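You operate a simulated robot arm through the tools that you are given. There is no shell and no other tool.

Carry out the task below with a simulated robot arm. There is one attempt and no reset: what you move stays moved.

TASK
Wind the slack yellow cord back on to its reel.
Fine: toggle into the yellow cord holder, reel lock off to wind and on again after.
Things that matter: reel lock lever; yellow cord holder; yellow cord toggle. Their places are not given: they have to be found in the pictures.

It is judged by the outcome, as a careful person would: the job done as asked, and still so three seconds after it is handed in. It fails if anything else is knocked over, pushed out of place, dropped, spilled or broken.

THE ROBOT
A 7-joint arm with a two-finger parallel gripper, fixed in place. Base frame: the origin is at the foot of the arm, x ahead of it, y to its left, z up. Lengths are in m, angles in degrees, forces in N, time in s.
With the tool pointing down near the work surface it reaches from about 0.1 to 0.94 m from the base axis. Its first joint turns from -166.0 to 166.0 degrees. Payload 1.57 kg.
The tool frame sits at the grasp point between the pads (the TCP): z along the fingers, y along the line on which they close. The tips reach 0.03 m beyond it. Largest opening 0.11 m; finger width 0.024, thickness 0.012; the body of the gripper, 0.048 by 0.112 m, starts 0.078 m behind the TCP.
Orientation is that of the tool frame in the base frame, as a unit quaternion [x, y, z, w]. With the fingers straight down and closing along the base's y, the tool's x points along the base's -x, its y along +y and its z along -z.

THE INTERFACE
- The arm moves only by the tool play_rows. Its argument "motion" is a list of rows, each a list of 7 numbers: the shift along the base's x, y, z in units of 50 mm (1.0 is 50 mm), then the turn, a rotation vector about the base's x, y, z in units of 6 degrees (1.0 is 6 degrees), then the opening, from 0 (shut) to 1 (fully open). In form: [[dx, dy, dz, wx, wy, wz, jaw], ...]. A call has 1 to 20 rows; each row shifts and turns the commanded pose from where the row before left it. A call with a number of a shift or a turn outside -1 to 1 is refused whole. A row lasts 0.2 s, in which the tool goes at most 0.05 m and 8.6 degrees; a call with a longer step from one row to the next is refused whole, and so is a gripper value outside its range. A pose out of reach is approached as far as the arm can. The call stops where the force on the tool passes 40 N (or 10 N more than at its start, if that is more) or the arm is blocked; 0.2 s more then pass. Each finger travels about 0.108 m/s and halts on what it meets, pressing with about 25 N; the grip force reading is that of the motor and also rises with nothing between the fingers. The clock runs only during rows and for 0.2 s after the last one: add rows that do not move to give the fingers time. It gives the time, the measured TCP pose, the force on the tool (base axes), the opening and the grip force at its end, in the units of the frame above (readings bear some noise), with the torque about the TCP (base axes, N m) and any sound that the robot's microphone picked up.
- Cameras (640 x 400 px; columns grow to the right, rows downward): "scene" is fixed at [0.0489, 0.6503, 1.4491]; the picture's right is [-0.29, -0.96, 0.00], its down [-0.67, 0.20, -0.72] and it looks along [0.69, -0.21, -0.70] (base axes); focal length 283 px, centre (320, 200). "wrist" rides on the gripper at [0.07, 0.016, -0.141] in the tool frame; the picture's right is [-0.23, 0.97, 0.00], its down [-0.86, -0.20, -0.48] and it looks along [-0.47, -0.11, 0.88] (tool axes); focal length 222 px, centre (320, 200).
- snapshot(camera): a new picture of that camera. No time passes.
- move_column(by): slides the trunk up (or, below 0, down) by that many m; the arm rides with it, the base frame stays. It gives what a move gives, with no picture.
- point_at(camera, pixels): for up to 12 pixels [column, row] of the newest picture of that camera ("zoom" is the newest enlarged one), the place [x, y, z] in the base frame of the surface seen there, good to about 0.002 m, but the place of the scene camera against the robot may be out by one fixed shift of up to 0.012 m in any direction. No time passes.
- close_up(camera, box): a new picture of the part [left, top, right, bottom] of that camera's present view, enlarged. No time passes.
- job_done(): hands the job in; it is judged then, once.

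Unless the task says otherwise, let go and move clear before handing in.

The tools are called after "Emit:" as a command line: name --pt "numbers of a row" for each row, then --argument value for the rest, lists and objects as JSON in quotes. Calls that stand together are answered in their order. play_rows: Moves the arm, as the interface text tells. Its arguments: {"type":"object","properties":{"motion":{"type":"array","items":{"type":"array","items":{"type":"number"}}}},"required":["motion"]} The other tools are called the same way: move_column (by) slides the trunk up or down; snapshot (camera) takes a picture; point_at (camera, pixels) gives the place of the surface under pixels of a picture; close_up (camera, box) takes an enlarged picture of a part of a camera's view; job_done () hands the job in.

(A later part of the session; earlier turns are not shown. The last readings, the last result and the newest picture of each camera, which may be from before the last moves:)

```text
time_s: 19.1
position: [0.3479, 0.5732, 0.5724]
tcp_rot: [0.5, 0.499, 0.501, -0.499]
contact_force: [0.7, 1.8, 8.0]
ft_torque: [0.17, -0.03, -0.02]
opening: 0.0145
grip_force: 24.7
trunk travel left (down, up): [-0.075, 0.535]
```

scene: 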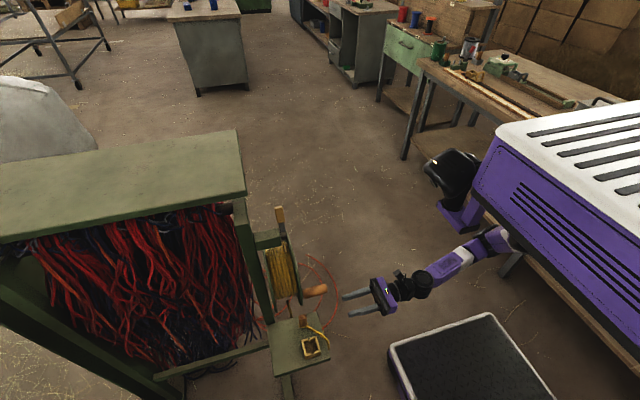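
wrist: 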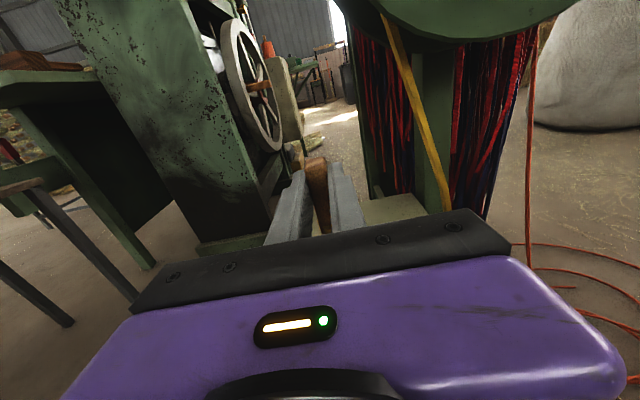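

An 8 N upward reaction shows the toggle resting on the pocket floor. I'll open and back straight out along -y.

Emit:
play_rows --pt "0 0 0 0 0 0 0.2" --pt "0 0 0 0 0 0 0.36" --pt "0 0 0 0 0 0 0.36" --pt "0 -0.3 0 0 0 0 0.36" --pt "0 -0.4 0 0 0 0 0.36" --pt "0 -0.4 0 0 0 0 0.36" --pt "0 -0.4 0 0 0 0 0.36" --pt "0 -0.4 0 0 0 0 0.36" --pt "0 -0.4 0 0 0 0 0.36" --pt "0 -0.4 0 0 0 0 0.36"

Emit:
snapshot --camera "wrist"

Emit:
close_up --camera "scene" --box '[252, 290, 364, 360]'

```text
time_s: 21.4
position: [0.3471, 0.4373, 0.5722]
tcp_rot: [0.499, 0.501, 0.5, -0.5]
contact_force: [0.1, 0.1, -0.1]
ft_torque: [0.0, 0.0, -0.02]
opening: 0.0395
grip_force: 0.0
trunk travel left (down, up): [-0.075, 0.535]
```

```text
taken
```

wrist: 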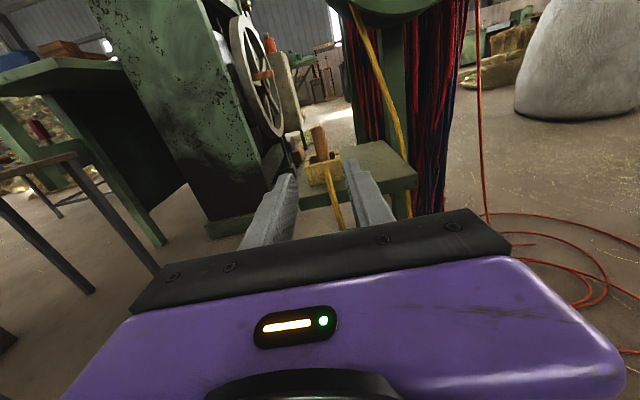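

```text
5.71 times, centred on (308, 325) of scene
```

zoom: 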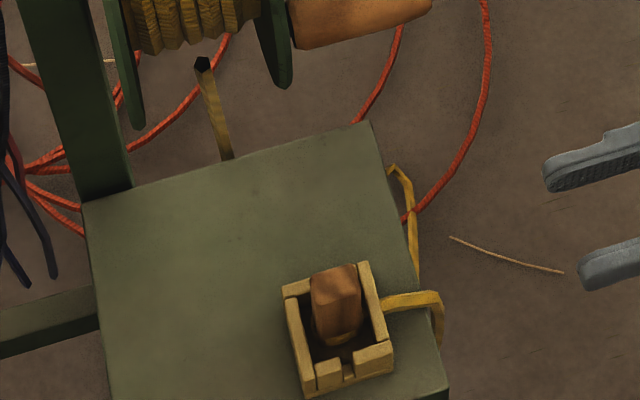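

The toggle stands upright in the holder (scene zoom (337,300)). I'll check how it sits and where the cord goes from the wrist view.

Emit:
close_up --camera "wrist" --box '[270, 105, 398, 185]'

Emit:
close_up --camera "scene" --box '[288, 330, 336, 360]'

```text
5.00 times, centred on (334, 145) of wrist
```

zoom: 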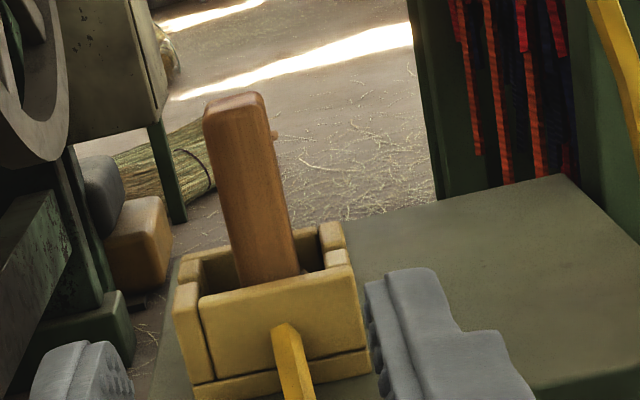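

```text
13.33 times, centred on (312, 345) of scene
```

zoom: 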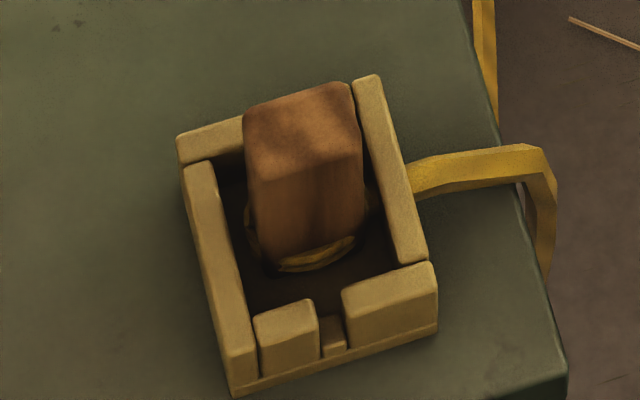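

The toggle sits upright in the pocket, and the cord only drapes over the -y side, which is slack to be wound. Next I'll rise in front of the reel to inspect the lock lever.

Emit:
play_rows --pt "0.15 -0.1 0.7 0 0 0 0.36" --pt "0.15 -0.1 0.7 0 0 0 0.36" --pt "0.15 0 0.7 0 0 0 0.36" --pt "0.15 0 0.7 0 0 0 0.36" --pt "0.15 0 0.7 0 0 0 0.3" --pt "0.15 0 0.7 0 0 0 0.2" --pt "0.15 0 0.7 0 0 0 0.1" --pt "0.15 0 0.7 0 0 0 0" --pt "0.15 0 0.7 0 0 0 0" --pt "0.15 0 0.7 0 0 0 0" --pt "0.15 0 0.6 0 0 0 0"

Emit:
snapshot --camera "wrist"

Emit:
snapshot --camera "scene"

```text
time_s: 23.9
position: [0.4792, 0.4846, 0.8823]
tcp_rot: [0.528, 0.5, 0.495, -0.476]
contact_force: [0.6, 0.6, 0.7]
ft_torque: [0.01, 0.03, 0.01]
opening: 0.0
grip_force: 21.6
out of reach, approached as far as the arm can: row 4, 5, 6, 7, 8, 9
trunk travel left (down, up): [-0.075, 0.535]
stopped in row 11: the arm was blocked; the commanded pose is now the measured one
```

```text
taken
```

wrist: 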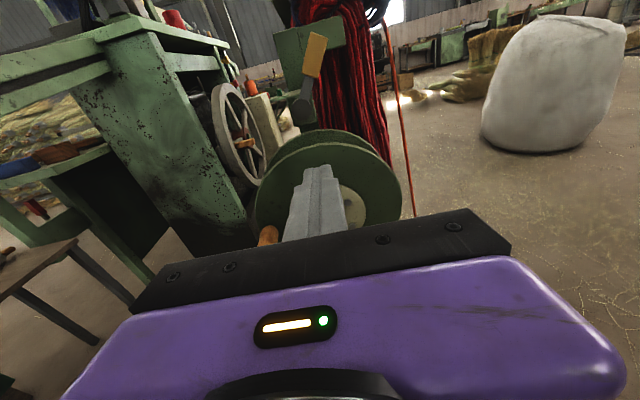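

```text
taken
```

scene: 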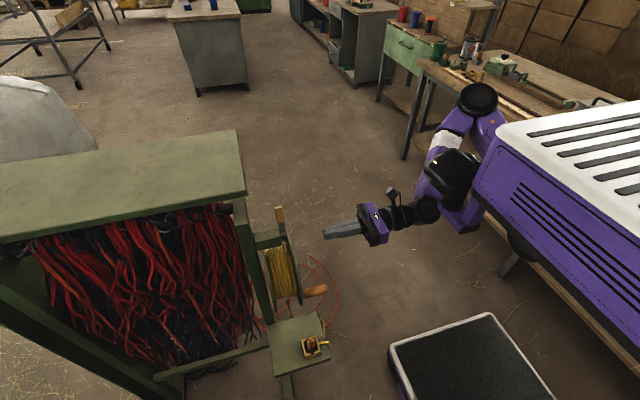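

The arm drifted and stalled at (0.479,0.485,0.882), so its posture is poor at this height. I'll bring the arm back lower and straight, then use the trunk for height.

Emit:
play_rows --pt "0 -0.2 -0.4 0 0 0 0" --pt "0 -0.2 -0.4 0.27 -0.04 0.22 0" --pt "0 -0.2 -0.4 0.27 -0.04 0.22 0" --pt "0 -0.2 -0.4 0 0 0 0" --pt "0 -0.2 -0.4 0 0 0 0" --pt "-0.1 0 -0.4 0 0 0 0" --pt "-0.1 0 -0.4 0 0 0 0" --pt "-0.1 0 -0.4 0 0 0 0" --pt "-0.1 0 -0.4 0 0 0 0" --pt "-0.1 0 -0.4 0 0 0 0"

```text
time_s: 26.1
position: [0.4522, 0.4352, 0.6819]
tcp_rot: [0.5, 0.5, 0.5, -0.5]
contact_force: [0.5, -0.1, -0.1]
ft_torque: [-0.02, -0.02, 0.0]
opening: 0.0001
grip_force: 20.9
trunk travel left (down, up): [-0.075, 0.535]
```

The posture is good again at (0.452,0.435,0.682). I'll raise the trunk 0.29 to bring the hand to lever height with the same arm shape.

Emit:
move_column --by 0.29

Emit:
snapshot --camera "wrist"

Emit:
snapshot --camera "scene"

```text
time_s: 29.1
position: [0.452, 0.4345, 0.9704]
tcp_rot: [-0.5, -0.5, -0.499, 0.501]
contact_force: [0.2, -0.2, -0.1]
ft_torque: [-0.03, -0.02, 0.02]
opening: 0.0002
grip_force: 21.5
trunk travel left (down, up): [-0.365, 0.245]
```

```text
taken
```

wrist: 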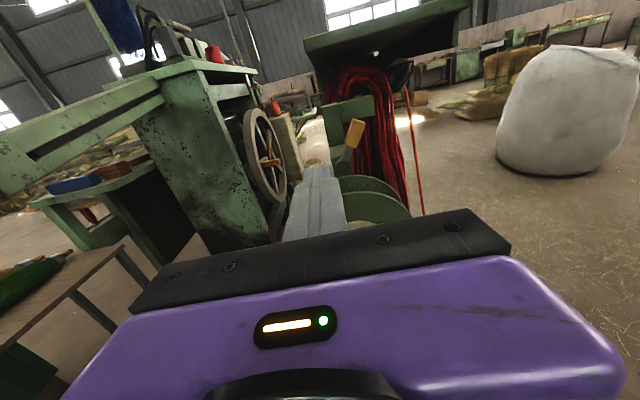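

```text
taken
```

scene: 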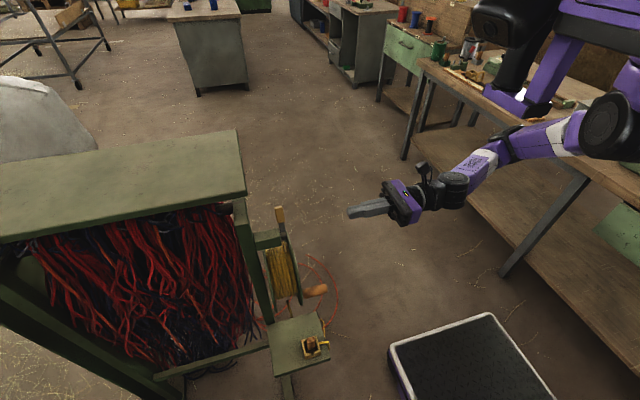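

The lever is at (350,145) in the wrist view. I'll zoom in on it and its mount and measure.

Emit:
close_up --camera "wrist" --box '[300, 90, 412, 160]'

Emit:
point_at --camera "zoom" --pixels '[[300, 185], [360, 190], [330, 180], [285, 290], [265, 310], [235, 375], [250, 395], [275, 320], [320, 240], [180, 250], [210, 380], [120, 330]]'

```text
5.71 times, centred on (356, 125) of wrist
```

zoom: 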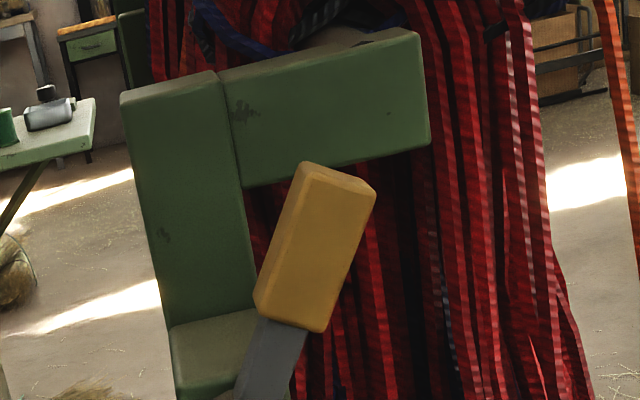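

```text
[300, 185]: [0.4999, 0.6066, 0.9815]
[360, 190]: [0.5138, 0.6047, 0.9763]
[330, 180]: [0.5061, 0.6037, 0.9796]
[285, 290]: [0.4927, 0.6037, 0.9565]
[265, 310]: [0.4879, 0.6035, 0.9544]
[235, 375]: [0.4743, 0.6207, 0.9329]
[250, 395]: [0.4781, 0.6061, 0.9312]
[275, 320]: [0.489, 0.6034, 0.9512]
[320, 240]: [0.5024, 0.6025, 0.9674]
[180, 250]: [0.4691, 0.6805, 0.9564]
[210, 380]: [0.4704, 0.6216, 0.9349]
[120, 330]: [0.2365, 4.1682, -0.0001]
```

The lever handle runs from (0.489,0.955) to (0.508,0.981), tilted about 30° toward +x, with its front face at y≈0.603. I'll open the fingers and straddle it loosely, so I can push it either way.

Emit:
play_rows --pt "0.2 0.1 0 0 0 0 0.6" --pt "0.2 0.2 0 0 0 0 0.6" --pt "0.2 0.3 0 0 0 0 0.6" --pt "0.2 0.3 0 0 0 0 0.6" --pt "0.2 0.3 0 0 0 0 0.6" --pt "0 0.3 0 0 0 0 0.6" --pt "0 0.3 0 0 0 0 0.6" --pt "0 0.3 0 0 0 0 0.6" --pt "0 0.3 0 0 0 0 0.6" --pt "0 0.3 0 0 0 0 0.6" --pt "0 0.3 0 0 0 0 0.6" --pt "0 0.1 0 0 0 0 0.6" --pt "0 0 0 0 0 0 0.6"

Emit:
snapshot --camera "wrist"

Emit:
close_up --camera "scene" --box '[230, 180, 390, 280]'

```text
time_s: 31.9
position: [0.5035, 0.5896, 0.973]
tcp_rot: [-0.5, -0.5, -0.5, 0.501]
contact_force: [-0.2, -0.2, -0.2]
ft_torque: [-0.01, 0.0, 0.01]
opening: 0.0661
grip_force: 0.0
trunk travel left (down, up): [-0.365, 0.245]
```

```text
taken
```

wrist: 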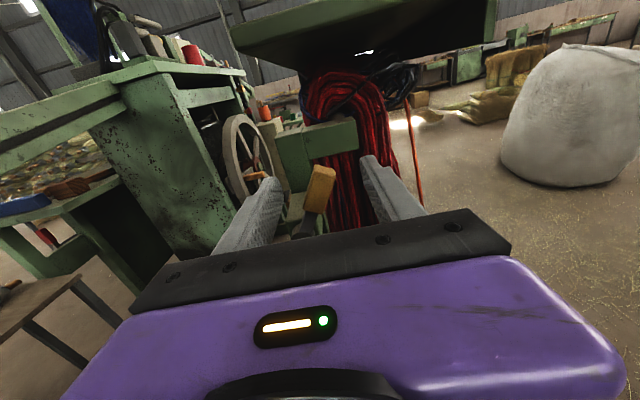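

```text
4.00 times, centred on (310, 230) of scene
```

zoom: 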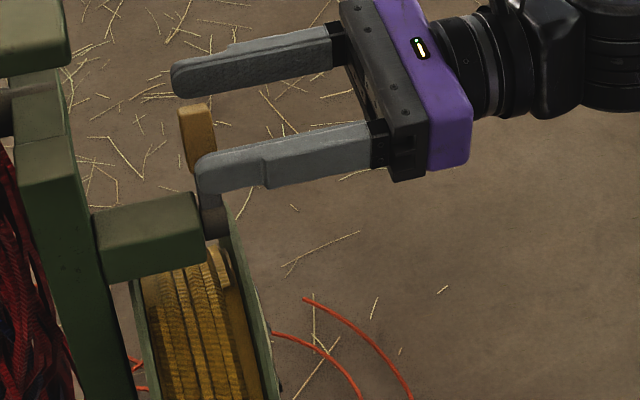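

The fingers straddle the handle (scene zoom (197,130)). I'll push toward -x in small steps and watch the force.

Emit:
play_rows --pt "-0.1 0 0 0 0 0 0.6" --pt "-0.1 0 0 0 0 0 0.6" --pt "-0.1 0 0 0 0 0 0.6" --pt "-0.1 0 0 0 0 0 0.6" --pt "-0.1 0 0 0 0 0 0.6" --pt "-0.1 0 0 0 0 0 0.6"

Emit:
close_up --camera "scene" --box '[230, 180, 390, 280]'

Emit:
close_up --camera "wrist" --box '[240, 120, 432, 240]'

```text
time_s: 33.3
position: [0.471, 0.5891, 0.9699]
tcp_rot: [-0.5, -0.5, -0.499, 0.501]
contact_force: [1.6, 0.3, 0.2]
ft_torque: [0.0, 0.03, -0.07]
opening: 0.0671
grip_force: 0.6
trunk travel left (down, up): [-0.365, 0.245]
```

```text
4.00 times, centred on (310, 230) of scene
```

zoom: 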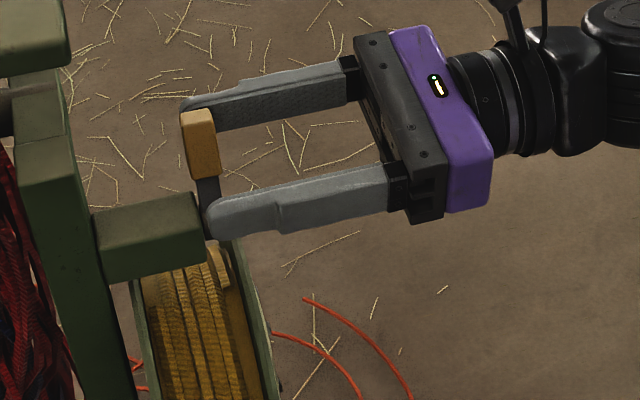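

```text
3.33 times, centred on (336, 180) of wrist
```

zoom: 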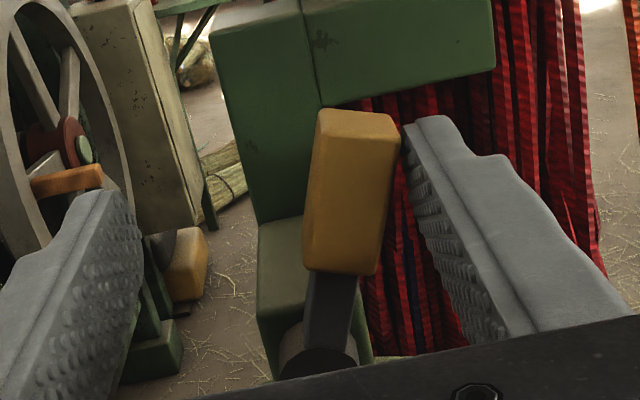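

The lever swings easily toward -x (1.6 N) and is nearly upright now. I'll keep pushing and watch for an end stop or click.

Emit:
play_rows --pt "-0.1 0 0 0 0 0 0.6" --pt "-0.1 0 0 0 0 0 0.6" --pt "-0.1 0 0 0 0 0 0.6" --pt "-0.1 0 0 0 0 0 0.6" --pt "-0.1 0 0 0 0 0 0.6" --pt "-0.1 0 0 0 0 0 0.6"

Emit:
close_up --camera "scene" --box '[230, 180, 390, 280]'

Emit:
close_up --camera "wrist" --box '[240, 120, 432, 240]'

```text
time_s: 34.7
position: [0.4423, 0.5901, 0.9718]
tcp_rot: [0.499, 0.501, 0.499, -0.501]
contact_force: [0.4, -0.5, 0.8]
ft_torque: [-0.01, 0.01, 0.03]
opening: 0.0661
grip_force: 0.0
trunk travel left (down, up): [-0.365, 0.245]
```

```text
4.00 times, centred on (310, 230) of scene
```

zoom: 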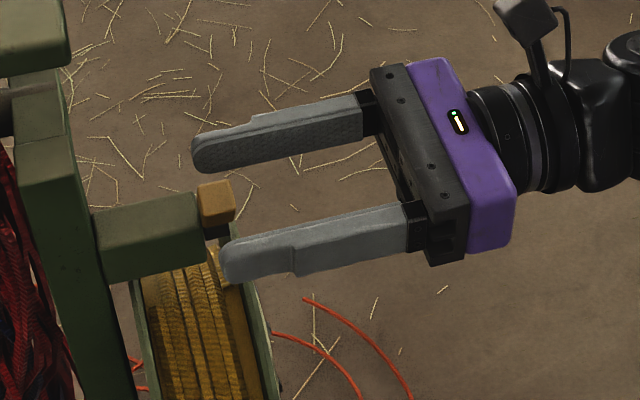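

```text
3.33 times, centred on (336, 180) of wrist
```

zoom: 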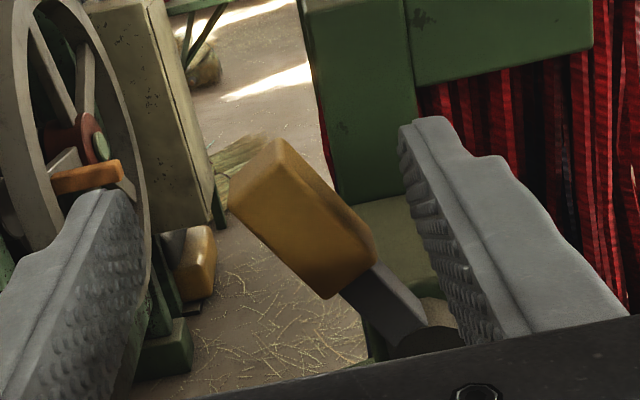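

The lever snapped over centre to the -x side on its own (wrist zoom (300,220)), with no load on the fingers. I'll measure its new angle and check it is at its stop.

Emit:
close_up --camera "wrist" --box '[240, 120, 432, 240]'

Emit:
point_at --camera "zoom" --pixels '[[280, 160], [250, 200], [300, 220], [330, 270], [380, 300], [425, 340], [350, 280], [240, 210]]'

```text
3.33 times, centred on (336, 180) of wrist
```

zoom: 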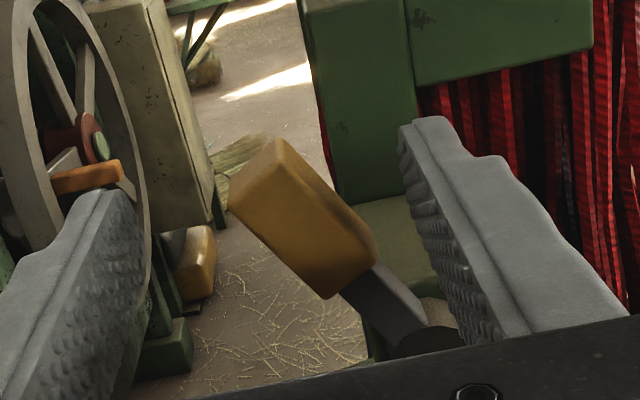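

```text
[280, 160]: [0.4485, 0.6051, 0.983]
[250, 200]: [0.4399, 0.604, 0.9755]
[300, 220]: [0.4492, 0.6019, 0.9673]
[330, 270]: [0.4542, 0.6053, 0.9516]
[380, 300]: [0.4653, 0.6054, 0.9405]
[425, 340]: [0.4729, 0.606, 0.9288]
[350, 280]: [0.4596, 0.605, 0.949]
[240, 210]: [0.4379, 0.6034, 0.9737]
```

The lever now rests at about -30°, a mirror of its first position, so the lock should be off. I'll back out, lower the trunk 0.17 and line up with the crank knob.

Emit:
play_rows --pt "0 -0.3 0 0 0 0 0.6" --pt "0 -0.4 0 0 0 0 0.6" --pt "0 -0.4 0 0 0 0 0.6" --pt "0 -0.4 0 0 0 0 0.6" --pt "0 -0.4 0 0 0 0 0.6" --pt "0 -0.4 0 0 0 0 0.6" --pt "0 -0.4 0 0 0 0 0.5" --pt "0 -0.4 0 0 0 0 0.4" --pt "0 0 0 0 0 0 0.4"

Emit:
move_column --by -0.17

Emit:
snapshot --camera "wrist"

Emit:
snapshot --camera "scene"

```text
time_s: 36.7
position: [0.4415, 0.433, 0.969]
tcp_rot: [-0.5, -0.5, -0.499, 0.501]
contact_force: [-0.3, 0.2, -0.9]
ft_torque: [0.01, 0.01, 0.02]
opening: 0.044
grip_force: 0.1
trunk travel left (down, up): [-0.365, 0.245]
```

```text
time_s: 38.6
position: [0.4436, 0.4341, 0.7992]
tcp_rot: [-0.5, -0.5, -0.499, 0.501]
contact_force: [0.3, 0.1, -0.5]
ft_torque: [0.03, 0.02, -0.01]
opening: 0.0439
grip_force: 0.0
trunk travel left (down, up): [-0.195, 0.415]
```

```text
taken
```

wrist: 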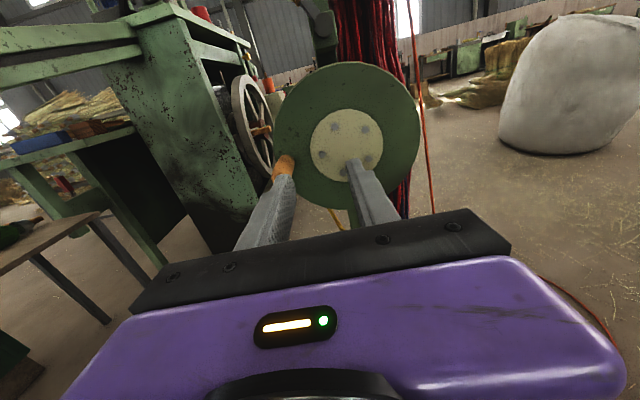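

```text
taken
```

scene: 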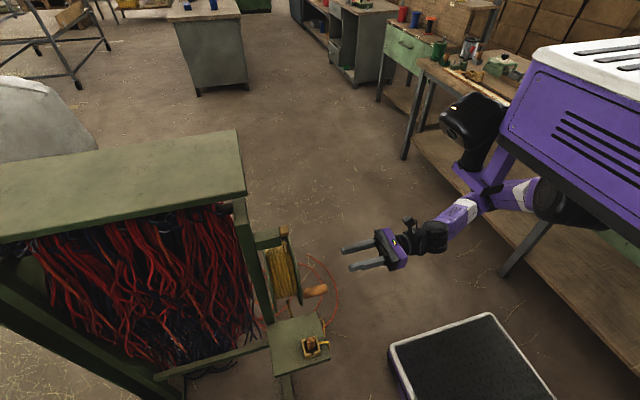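

I'm in front of the reel. I'll line up with the knob at x=0.391, z=0.780, still short of it, and check the alignment.

Emit:
play_rows --pt "-0.25 0 -0.1 0 0 0 0.4" --pt "-0.25 0 -0.1 0 0 0 0.4" --pt "-0.25 0 -0.1 0 0 0 0.4" --pt "-0.3 0 -0.08 0 0 0 0.4" --pt "0 0 0 0 0 0 0.4"

Emit:
snapshot --camera "wrist"

Emit:
close_up --camera "wrist" --box '[256, 100, 416, 200]'

Emit:
point_at --camera "zoom" --pixels '[[240, 200], [230, 180], [262, 185], [245, 225], [250, 170], [300, 120], [380, 80], [470, 80]]'

```text
time_s: 39.8
position: [0.3894, 0.4331, 0.7803]
tcp_rot: [-0.5, -0.5, -0.499, 0.501]
contact_force: [-0.2, -0.2, -0.2]
ft_torque: [0.01, 0.0, -0.02]
opening: 0.0442
grip_force: 0.0
trunk travel left (down, up): [-0.195, 0.415]
```

```text
taken
```

wrist: 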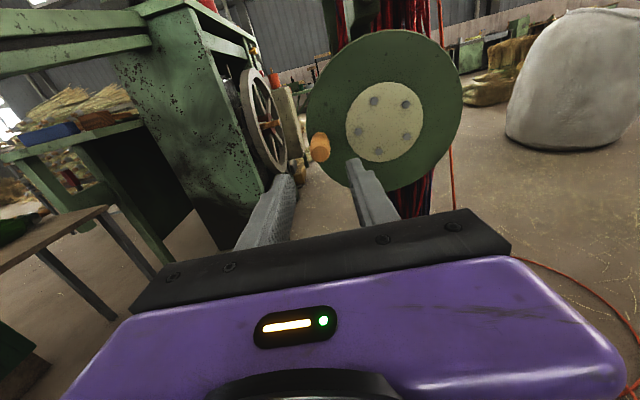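

```text
4.00 times, centred on (336, 150) of wrist
```

zoom: 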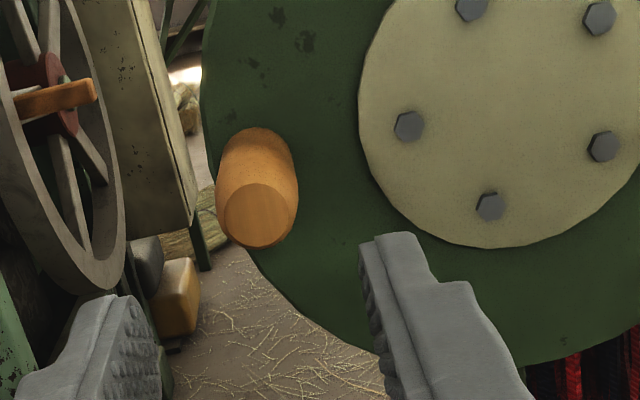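

```text
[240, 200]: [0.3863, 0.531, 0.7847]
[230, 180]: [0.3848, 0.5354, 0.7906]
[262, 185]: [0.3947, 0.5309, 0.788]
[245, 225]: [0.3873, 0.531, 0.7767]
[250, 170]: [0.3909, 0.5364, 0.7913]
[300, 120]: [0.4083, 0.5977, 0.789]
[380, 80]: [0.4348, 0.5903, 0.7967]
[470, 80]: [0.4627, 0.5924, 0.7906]
```

The knob's end face is centred near zoom (259,214). I'll read the face and the bolts once more for the best circle.

Emit:
point_at --camera "zoom" --pixels '[[259, 214], [259, 240], [259, 186], [228, 212], [292, 215], [472, 6], [599, 18], [408, 126], [604, 146], [490, 207]]'

```text
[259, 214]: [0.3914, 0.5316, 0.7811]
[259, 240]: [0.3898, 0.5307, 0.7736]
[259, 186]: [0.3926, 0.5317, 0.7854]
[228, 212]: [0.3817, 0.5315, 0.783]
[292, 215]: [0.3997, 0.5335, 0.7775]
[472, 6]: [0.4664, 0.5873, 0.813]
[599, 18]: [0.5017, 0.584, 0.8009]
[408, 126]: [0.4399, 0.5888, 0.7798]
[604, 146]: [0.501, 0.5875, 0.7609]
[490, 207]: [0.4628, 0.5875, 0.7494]
```

The knob axis is at (0.391, 0.780) and the reel centre at about (0.4755, 0.781), so the radius is ≈0.0845. I'll move onto the knob end-on to y≈0.548 and close.

Emit:
play_rows --pt "0.03 0.2875 0 0 0 0 0.4" --pt "0 0.2875 0 0 0 0 0.4" --pt "0 0.2875 0 0 0 0 0.4" --pt "0 0.2875 0 0 0 0 0.4" --pt "0 0.2875 0 0 0 0 0.4" --pt "0 0.2875 0 0 0 0 0.4" --pt "0 0.2875 0 0 0 0 0.4" --pt "0 0.2875 0 0 0 0 0.4" --pt "0 0 0 0 0 0 0.3" --pt "0 0 0 0 0 0 0.1" --pt "0 0 0 0 0 0 0" --pt "0 0 0 0 0 0 0"

Emit:
snapshot --camera "wrist"

Emit:
close_up --camera "scene" --box '[240, 260, 368, 340]'

```text
time_s: 42.4
position: [0.3902, 0.55, 0.7794]
tcp_rot: [-0.499, -0.501, -0.497, 0.503]
contact_force: [-9.8, 5.4, -1.4]
ft_torque: [0.15, -0.03, -1.1]
opening: 0.0238
grip_force: 36.2
trunk travel left (down, up): [-0.195, 0.415]
```

```text
taken
```

wrist: 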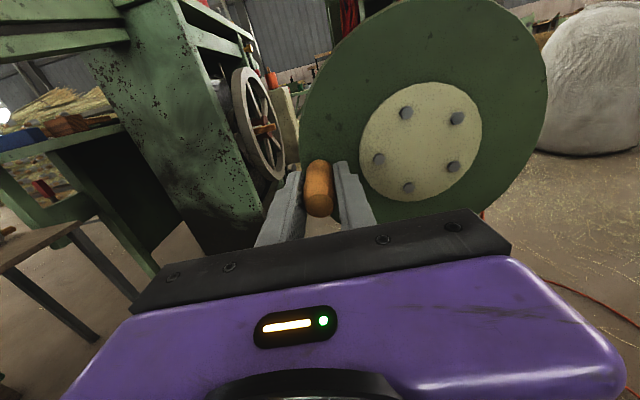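

```text
5.00 times, centred on (304, 300) of scene
```

zoom: 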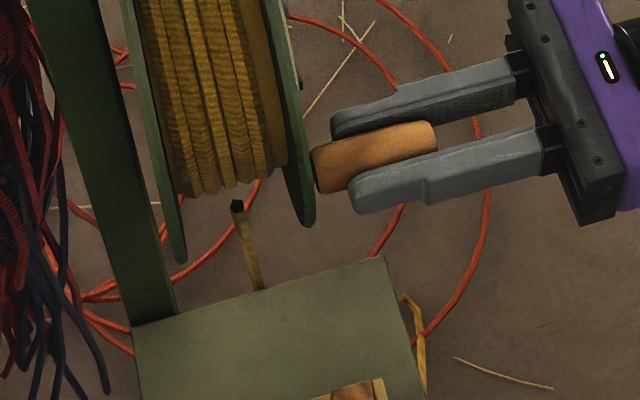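

The knob is gripped (opening 0.024). The cord leaves the spool from the -x side going down, so winding should lift the -x side, taking the knob up and over toward +x. I'll test with a 20° turn upward.

Emit:
play_rows --pt "0.0257 0 0.2935 0 0 0 0" --pt "0.0763 0 0.2846 0 0 0 0" --pt "0 0 0 0 0 0 0"

Emit:
snapshot --camera "wrist"

Emit:
close_up --camera "scene" --box '[240, 260, 368, 340]'

```text
time_s: 43.2
position: [0.3949, 0.5486, 0.8095]
tcp_rot: [-0.498, -0.501, -0.499, 0.502]
contact_force: [-18.8, 19.4, 6.7]
ft_torque: [0.35, 0.0, -1.2]
opening: 0.024
grip_force: 35.9
trunk travel left (down, up): [-0.195, 0.415]
```

```text
taken
```

wrist: 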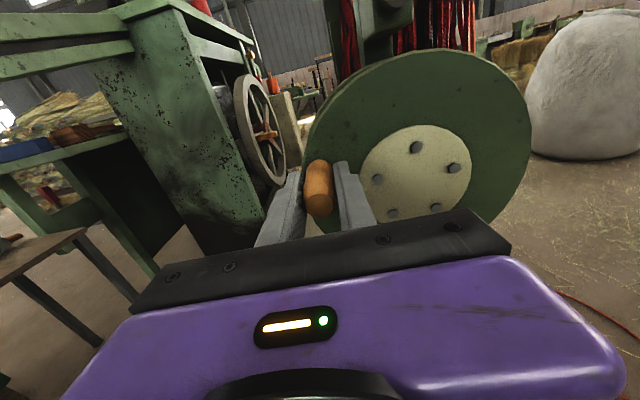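

```text
5.00 times, centred on (304, 300) of scene
```

zoom: 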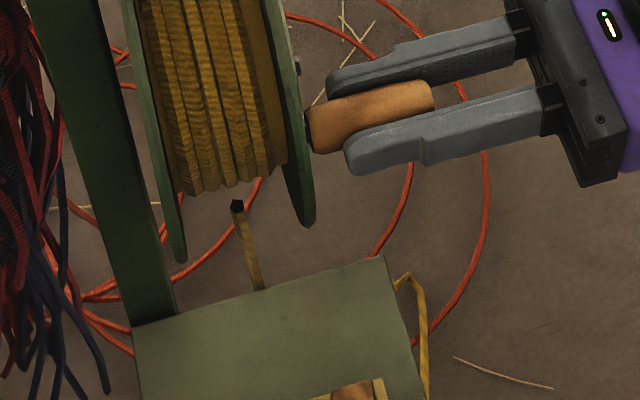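

The reel turns freely, as the bolts rotated and the knob rose. The force (-18.8, 19.4, 6.7) is radially outward, so my circle radius is a little small. I'll nudge 2 mm outward and re-read.

Emit:
play_rows --pt "-0.0376 0 0.0137 0 0 0 0" --pt "0 0 0 0 0 0 0"

```text
time_s: 43.8
position: [0.3954, 0.5501, 0.8092]
tcp_rot: [-0.499, -0.501, -0.499, 0.502]
contact_force: [-15.6, 14.8, 7.1]
ft_torque: [0.36, -0.01, -0.91]
opening: 0.0239
grip_force: 36.0
trunk travel left (down, up): [-0.195, 0.415]
```

The force eased only slightly. I'll look closely at how the pads sit on the knob.

Emit:
close_up --camera "wrist" --box '[240, 150, 400, 250]'

Emit:
close_up --camera "scene" --box '[290, 255, 370, 305]'

```text
4.00 times, centred on (320, 200) of wrist
```

zoom: 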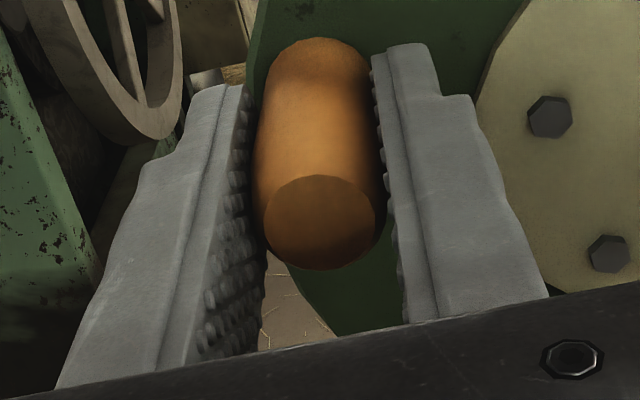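

```text
8.00 times, centred on (330, 280) of scene
```

zoom: 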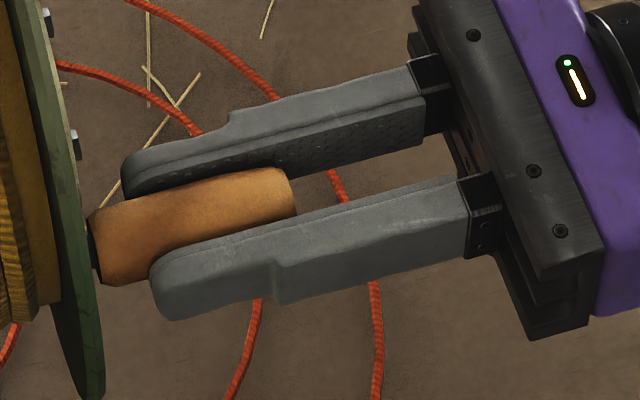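

The grip is sound and the residual force comes from the slightly barrelled knob. The measured points fit r≈0.0855 about (0.4755,0.781), so I'll continue 40° further on that radius.

Emit:
play_rows --pt "0.126 0 0.27 0 0 0 0" --pt "0.171 0 0.244 0 0 0 0" --pt "0.2108 0 0.2108 0 0 0 0" --pt "0.244 0 0.171 0 0 0 0" --pt "0 0 0 0 0 0 0"

Emit:
snapshot --camera "wrist"

Emit:
close_up --camera "scene" --box '[240, 240, 368, 360]'

```text
time_s: 45.0
position: [0.4353, 0.55, 0.8548]
tcp_rot: [0.501, 0.499, 0.5, -0.499]
contact_force: [2.8, -10.6, -3.1]
ft_torque: [0.83, -0.04, 0.66]
opening: 0.0238
grip_force: 35.9
trunk travel left (down, up): [-0.195, 0.415]
```

```text
taken
```

wrist: 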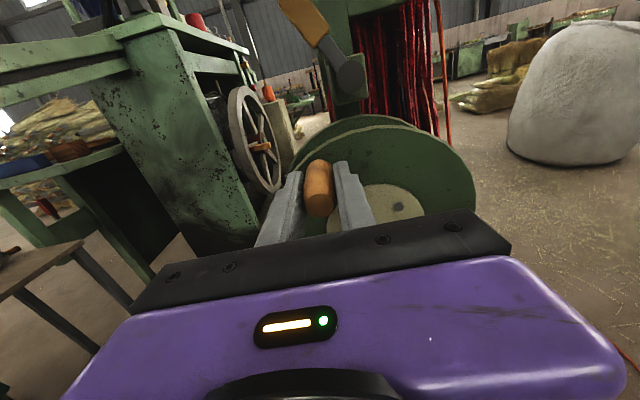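

```text
3.33 times, centred on (304, 300) of scene
```

zoom: 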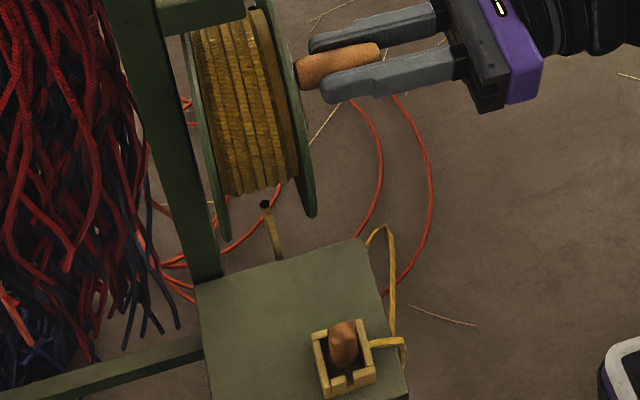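

The knob moved smoothly to about 120°, forces are small, and the cord loop's crest rises as I turn (scene about (321,310)). I'll check where the cord runs now to confirm it's being taken up.

Emit:
close_up --camera "scene" --box '[272, 295, 352, 345]'

Emit:
point_at --camera "zoom" --pixels '[[385, 120], [370, 140], [410, 150], [420, 250], [420, 330], [440, 350], [130, 90], [145, 130]]'

```text
8.00 times, centred on (312, 320) of scene
```

zoom: 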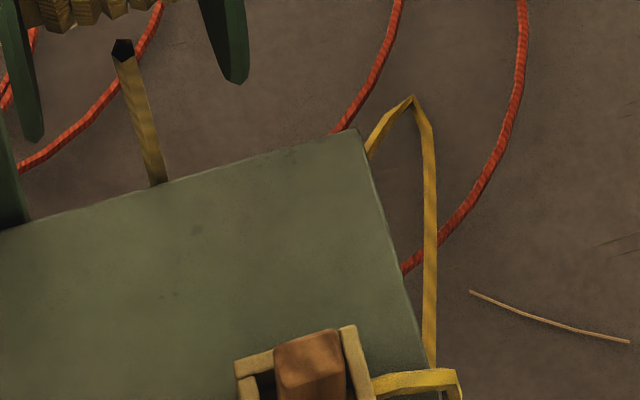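

```text
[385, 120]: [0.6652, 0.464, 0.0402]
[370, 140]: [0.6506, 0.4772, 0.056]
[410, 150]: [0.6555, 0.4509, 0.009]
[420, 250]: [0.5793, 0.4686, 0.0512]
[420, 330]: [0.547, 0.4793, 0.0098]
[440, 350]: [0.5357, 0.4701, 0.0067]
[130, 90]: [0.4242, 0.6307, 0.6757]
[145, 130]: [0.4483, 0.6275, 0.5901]
```

The cord's far bend is near the floor and seems to have moved outward, which could mean it is paying out. I'll look at the whole cord path before turning further.

Emit:
close_up --camera "scene" --box '[262, 300, 390, 400]'

Emit:
point_at --camera "zoom" --pixels '[[228, 70], [225, 62], [238, 80], [240, 110], [240, 140], [240, 170], [243, 195], [252, 198], [256, 215], [256, 230], [225, 202], [215, 90]]'

```text
4.00 times, centred on (326, 350) of scene
```

zoom: 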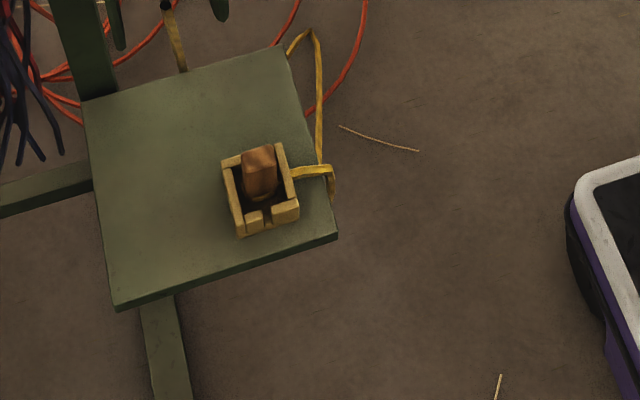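

```text
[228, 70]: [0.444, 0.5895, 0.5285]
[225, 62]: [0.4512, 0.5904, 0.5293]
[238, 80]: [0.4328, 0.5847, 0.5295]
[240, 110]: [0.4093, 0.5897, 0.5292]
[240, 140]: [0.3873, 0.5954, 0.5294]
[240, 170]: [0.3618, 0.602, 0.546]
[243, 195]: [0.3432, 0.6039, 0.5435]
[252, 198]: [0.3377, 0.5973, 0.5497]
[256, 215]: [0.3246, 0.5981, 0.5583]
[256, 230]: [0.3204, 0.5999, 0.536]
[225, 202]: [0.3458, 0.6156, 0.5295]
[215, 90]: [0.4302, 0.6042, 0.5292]
```

The cord hangs from the shelf edge to a bend near the floor at x≈0.665, and that bend moved outward as I cranked, so this direction pays cord out. I'll reverse and turn the knob back down, from 120° to 240°, and check that the bend retreats.

Emit:
play_rows --pt "-0.2442 0 -0.171 0 0 0 0" --pt "-0.2108 0 -0.2108 0 0 0 0" --pt "-0.171 0 -0.2442 0 0 0 0" --pt "-0.126 0 -0.2701 0 0 0 0" --pt "-0.0772 0 -0.2879 0 0 0 0" --pt "-0.026 0 -0.2969 0 0 0 0" --pt "0.026 0 -0.2969 0 0 0 0" --pt "0.0772 0 -0.2879 0 0 0 0" --pt "0.126 0 -0.2701 0 0 0 0" --pt "0.171 0 -0.2442 0 0 0 0" --pt "0 0 0 0 0 0 0"

Emit:
close_up --camera "scene" --box '[262, 270, 390, 350]'

Emit:
snapshot --camera "wrist"

```text
time_s: 47.4
position: [0.4093, 0.5482, 0.7271]
tcp_rot: [-0.499, -0.501, -0.499, 0.501]
contact_force: [2.6, 23.3, 3.0]
ft_torque: [0.11, 0.03, -0.98]
opening: 0.0239
grip_force: 36.0
trunk travel left (down, up): [-0.195, 0.415]
```

```text
5.00 times, centred on (326, 310) of scene
```

zoom: 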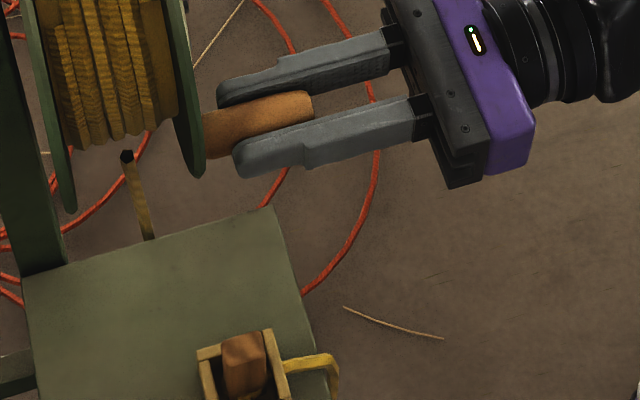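

```text
taken
```

wrist: 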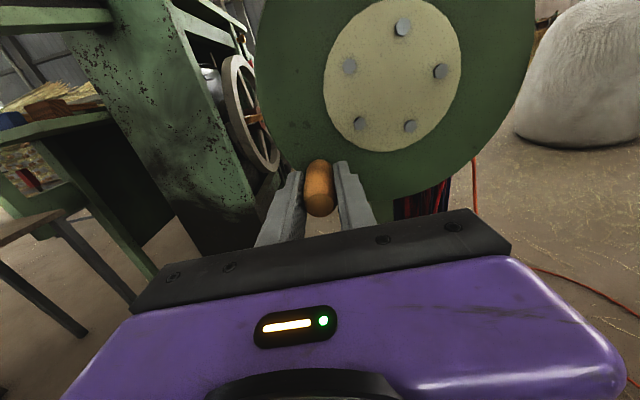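

The visible loop has gone from beside the shelf, so this direction winds. I'll continue from 220° through the bottom to 320°.

Emit:
play_rows --pt "0.2108 0 -0.2108 0 0 0 0" --pt "0.2442 0 -0.171 0 0 0 0" --pt "0.2701 0 -0.126 0 0 0 0" --pt "0.2879 0 -0.0772 0 0 0 0" --pt "0.2969 0 -0.026 0 0 0 0" --pt "0.2969 0 0.026 0 0 0 0" --pt "0.2879 0 0.0772 0 0 0 0" --pt "0.2701 0 0.126 0 0 0 0" --pt "0.2442 0 0.171 0 0 0 0" --pt "0.2108 0 0.2108 0 0 0 0" --pt "0 0 0 0 0 0 0"

Emit:
close_up --camera "scene" --box '[240, 260, 400, 360]'

Emit:
snapshot --camera "wrist"

```text
time_s: 49.8
position: [0.5411, 0.5486, 0.7267]
tcp_rot: [0.5, 0.499, 0.5, -0.5]
contact_force: [3.9, -17.3, -3.4]
ft_torque: [-0.1, 0.0, -0.7]
opening: 0.0237
grip_force: 35.6
trunk travel left (down, up): [-0.195, 0.415]
```

```text
4.00 times, centred on (320, 310) of scene
```

zoom: 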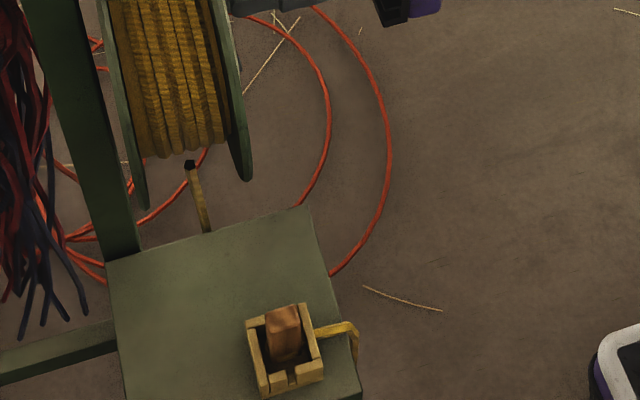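

```text
taken
```

wrist: 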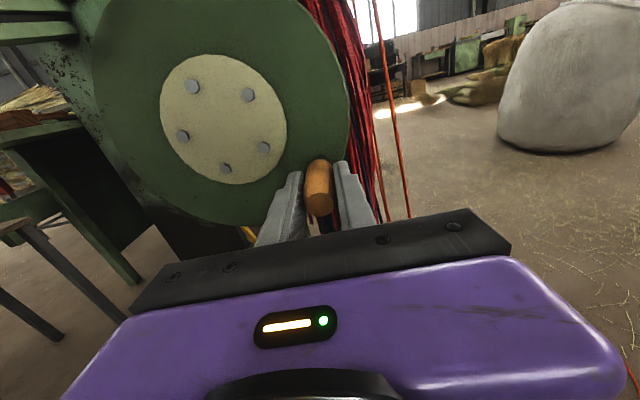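

The turning is smooth, with readings on the circle at 320°. I'll continue round the +x side to 60°.

Emit:
play_rows --pt "0.171 0 0.2442 0 0 0 0" --pt "0.126 0 0.2701 0 0 0 0" --pt "0.0772 0 0.2879 0 0 0 0" --pt "0.026 0 0.2969 0 0 0 0" --pt "-0.026 0 0.2969 0 0 0 0" --pt "-0.0772 0 0.2879 0 0 0 0" --pt "-0.126 0 0.2701 0 0 0 0" --pt "-0.171 0 0.2442 0 0 0 0" --pt "-0.2108 0 0.2108 0 0 0 0" --pt "-0.2442 0 0.171 0 0 0 0" --pt "0 0 0 0 0 0 0"

Emit:
close_up --camera "scene" --box '[240, 260, 400, 360]'

Emit:
snapshot --camera "wrist"

```text
time_s: 52.2
position: [0.517, 0.5503, 0.8542]
tcp_rot: [-0.499, -0.501, -0.499, 0.501]
contact_force: [-4.0, -17.2, -7.1]
ft_torque: [0.13, -0.02, -0.98]
opening: 0.0239
grip_force: 35.7
trunk travel left (down, up): [-0.195, 0.415]
```

```text
4.00 times, centred on (320, 310) of scene
```

zoom: 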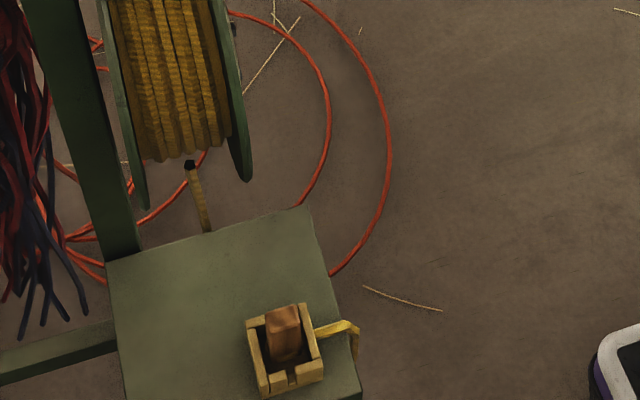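

```text
taken
```

wrist: 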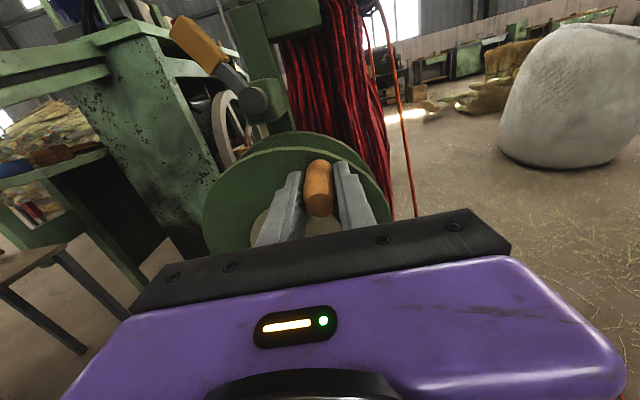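

The crank passes smoothly at 60°, and the cord over the shelf edge is unchanged while its hidden loop shortens. I'll continue over the top to 180°, completing one net turn.

Emit:
play_rows --pt "-0.2701 0 0.126 0 0 0 0" --pt "-0.2879 0 0.0772 0 0 0 0" --pt "-0.2969 0 0.026 0 0 0 0" --pt "-0.2969 0 -0.026 0 0 0 0" --pt "-0.2879 0 -0.0772 0 0 0 0" --pt "-0.2701 0 -0.126 0 0 0 0" --pt "-0.2442 0 -0.171 0 0 0 0" --pt "-0.2108 0 -0.2108 0 0 0 0" --pt "-0.171 0 -0.2442 0 0 0 0" --pt "-0.126 0 -0.2701 0 0 0 0" --pt "-0.0772 0 -0.2879 0 0 0 0" --pt "-0.026 0 -0.2969 0 0 0 0" --pt "0 0 0 0 0 0 0"

Emit:
close_up --camera "scene" --box '[240, 260, 400, 360]'

Emit:
snapshot --camera "wrist"

```text
time_s: 55.0
position: [0.3896, 0.5493, 0.7794]
tcp_rot: [-0.499, -0.5, -0.5, 0.501]
contact_force: [9.8, 6.3, 1.1]
ft_torque: [1.09, 0.02, -0.94]
opening: 0.0236
grip_force: 36.0
trunk travel left (down, up): [-0.195, 0.415]
```

```text
4.00 times, centred on (320, 310) of scene
```

zoom: 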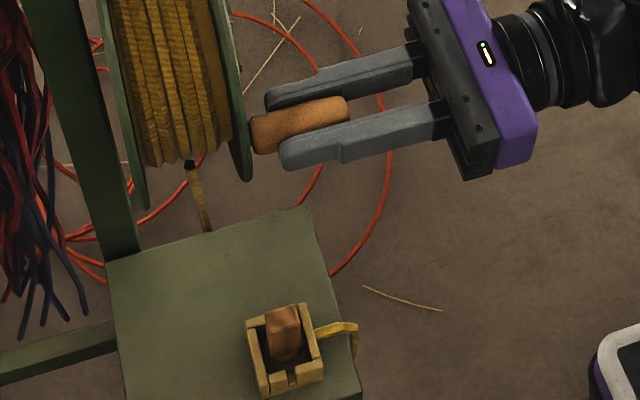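

```text
taken
```

wrist: 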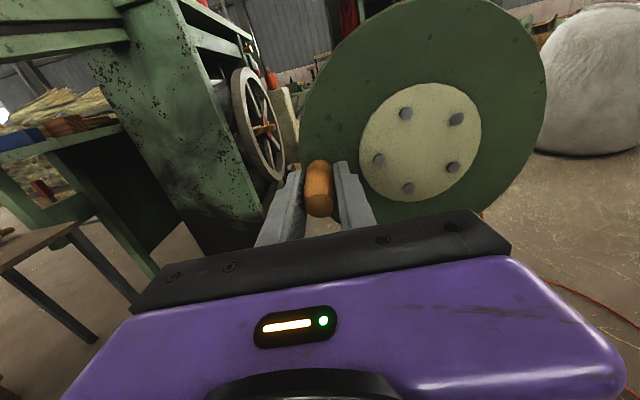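

One net turn is done, with low forces and the toggle steady. I'll continue 180°→360°, then check the cord again.

Emit:
play_rows --pt "0.026 0 -0.2969 0 0 0 0" --pt "0.0772 0 -0.2879 0 0 0 0" --pt "0.126 0 -0.2701 0 0 0 0" --pt "0.171 0 -0.2442 0 0 0 0" --pt "0.2108 0 -0.2108 0 0 0 0" --pt "0.2442 0 -0.171 0 0 0 0" --pt "0.2701 0 -0.126 0 0 0 0" --pt "0.2879 0 -0.0772 0 0 0 0" --pt "0.2969 0 -0.026 0 0 0 0" --pt "0.2969 0 0.026 0 0 0 0" --pt "0.2879 0 0.0772 0 0 0 0" --pt "0.2701 0 0.126 0 0 0 0" --pt "0.2442 0 0.171 0 0 0 0" --pt "0.2108 0 0.2108 0 0 0 0" --pt "0.171 0 0.2442 0 0 0 0" --pt "0.126 0 0.2701 0 0 0 0" --pt "0.0772 0 0.2879 0 0 0 0" --pt "0.026 0 0.2969 0 0 0 0"

Emit:
close_up --camera "scene" --box '[240, 260, 400, 360]'

Emit:
snapshot --camera "wrist"

```text
time_s: 58.8
position: [0.5595, 0.5498, 0.7837]
tcp_rot: [-0.499, -0.5, -0.499, 0.502]
contact_force: [0.7, -29.5, 0.6]
ft_torque: [0.15, -0.03, -0.99]
opening: 0.0235
grip_force: 35.6
trunk travel left (down, up): [-0.195, 0.415]
```

```text
4.00 times, centred on (320, 310) of scene
```

zoom: 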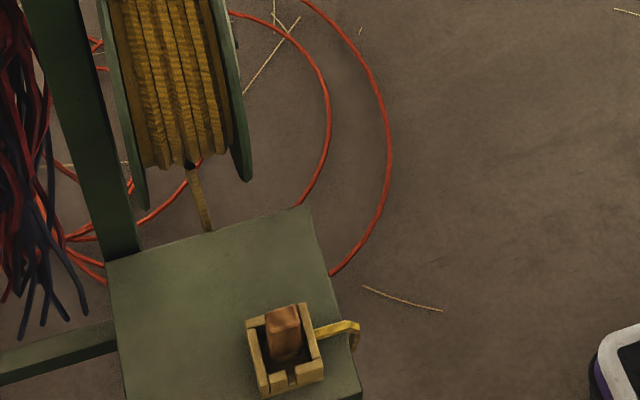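

```text
taken
```

wrist: 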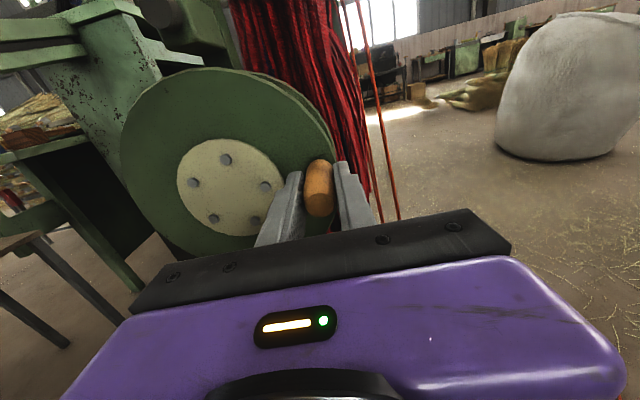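

Half of the second turn is done, but Fy has built up to -29 N. I'll ease the tool back 2 mm in y to relieve it.

Emit:
play_rows --pt "0 -0.04 0 0 0 0 0" --pt "0 0 0 0 0 0 0"

Emit:
close_up --camera "scene" --box '[270, 290, 350, 340]'

```text
time_s: 59.4
position: [0.5597, 0.5492, 0.7809]
tcp_rot: [-0.499, -0.501, -0.498, 0.502]
contact_force: [1.2, 7.7, 1.7]
ft_torque: [1.1, -0.02, -1.01]
opening: 0.024
grip_force: 36.0
trunk travel left (down, up): [-0.195, 0.415]
```

```text
8.00 times, centred on (310, 315) of scene
```

zoom: 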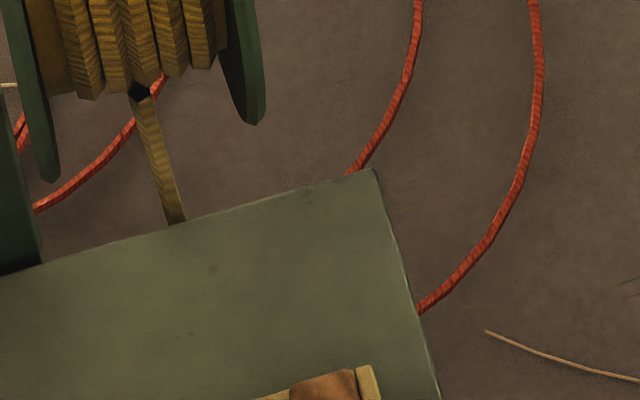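

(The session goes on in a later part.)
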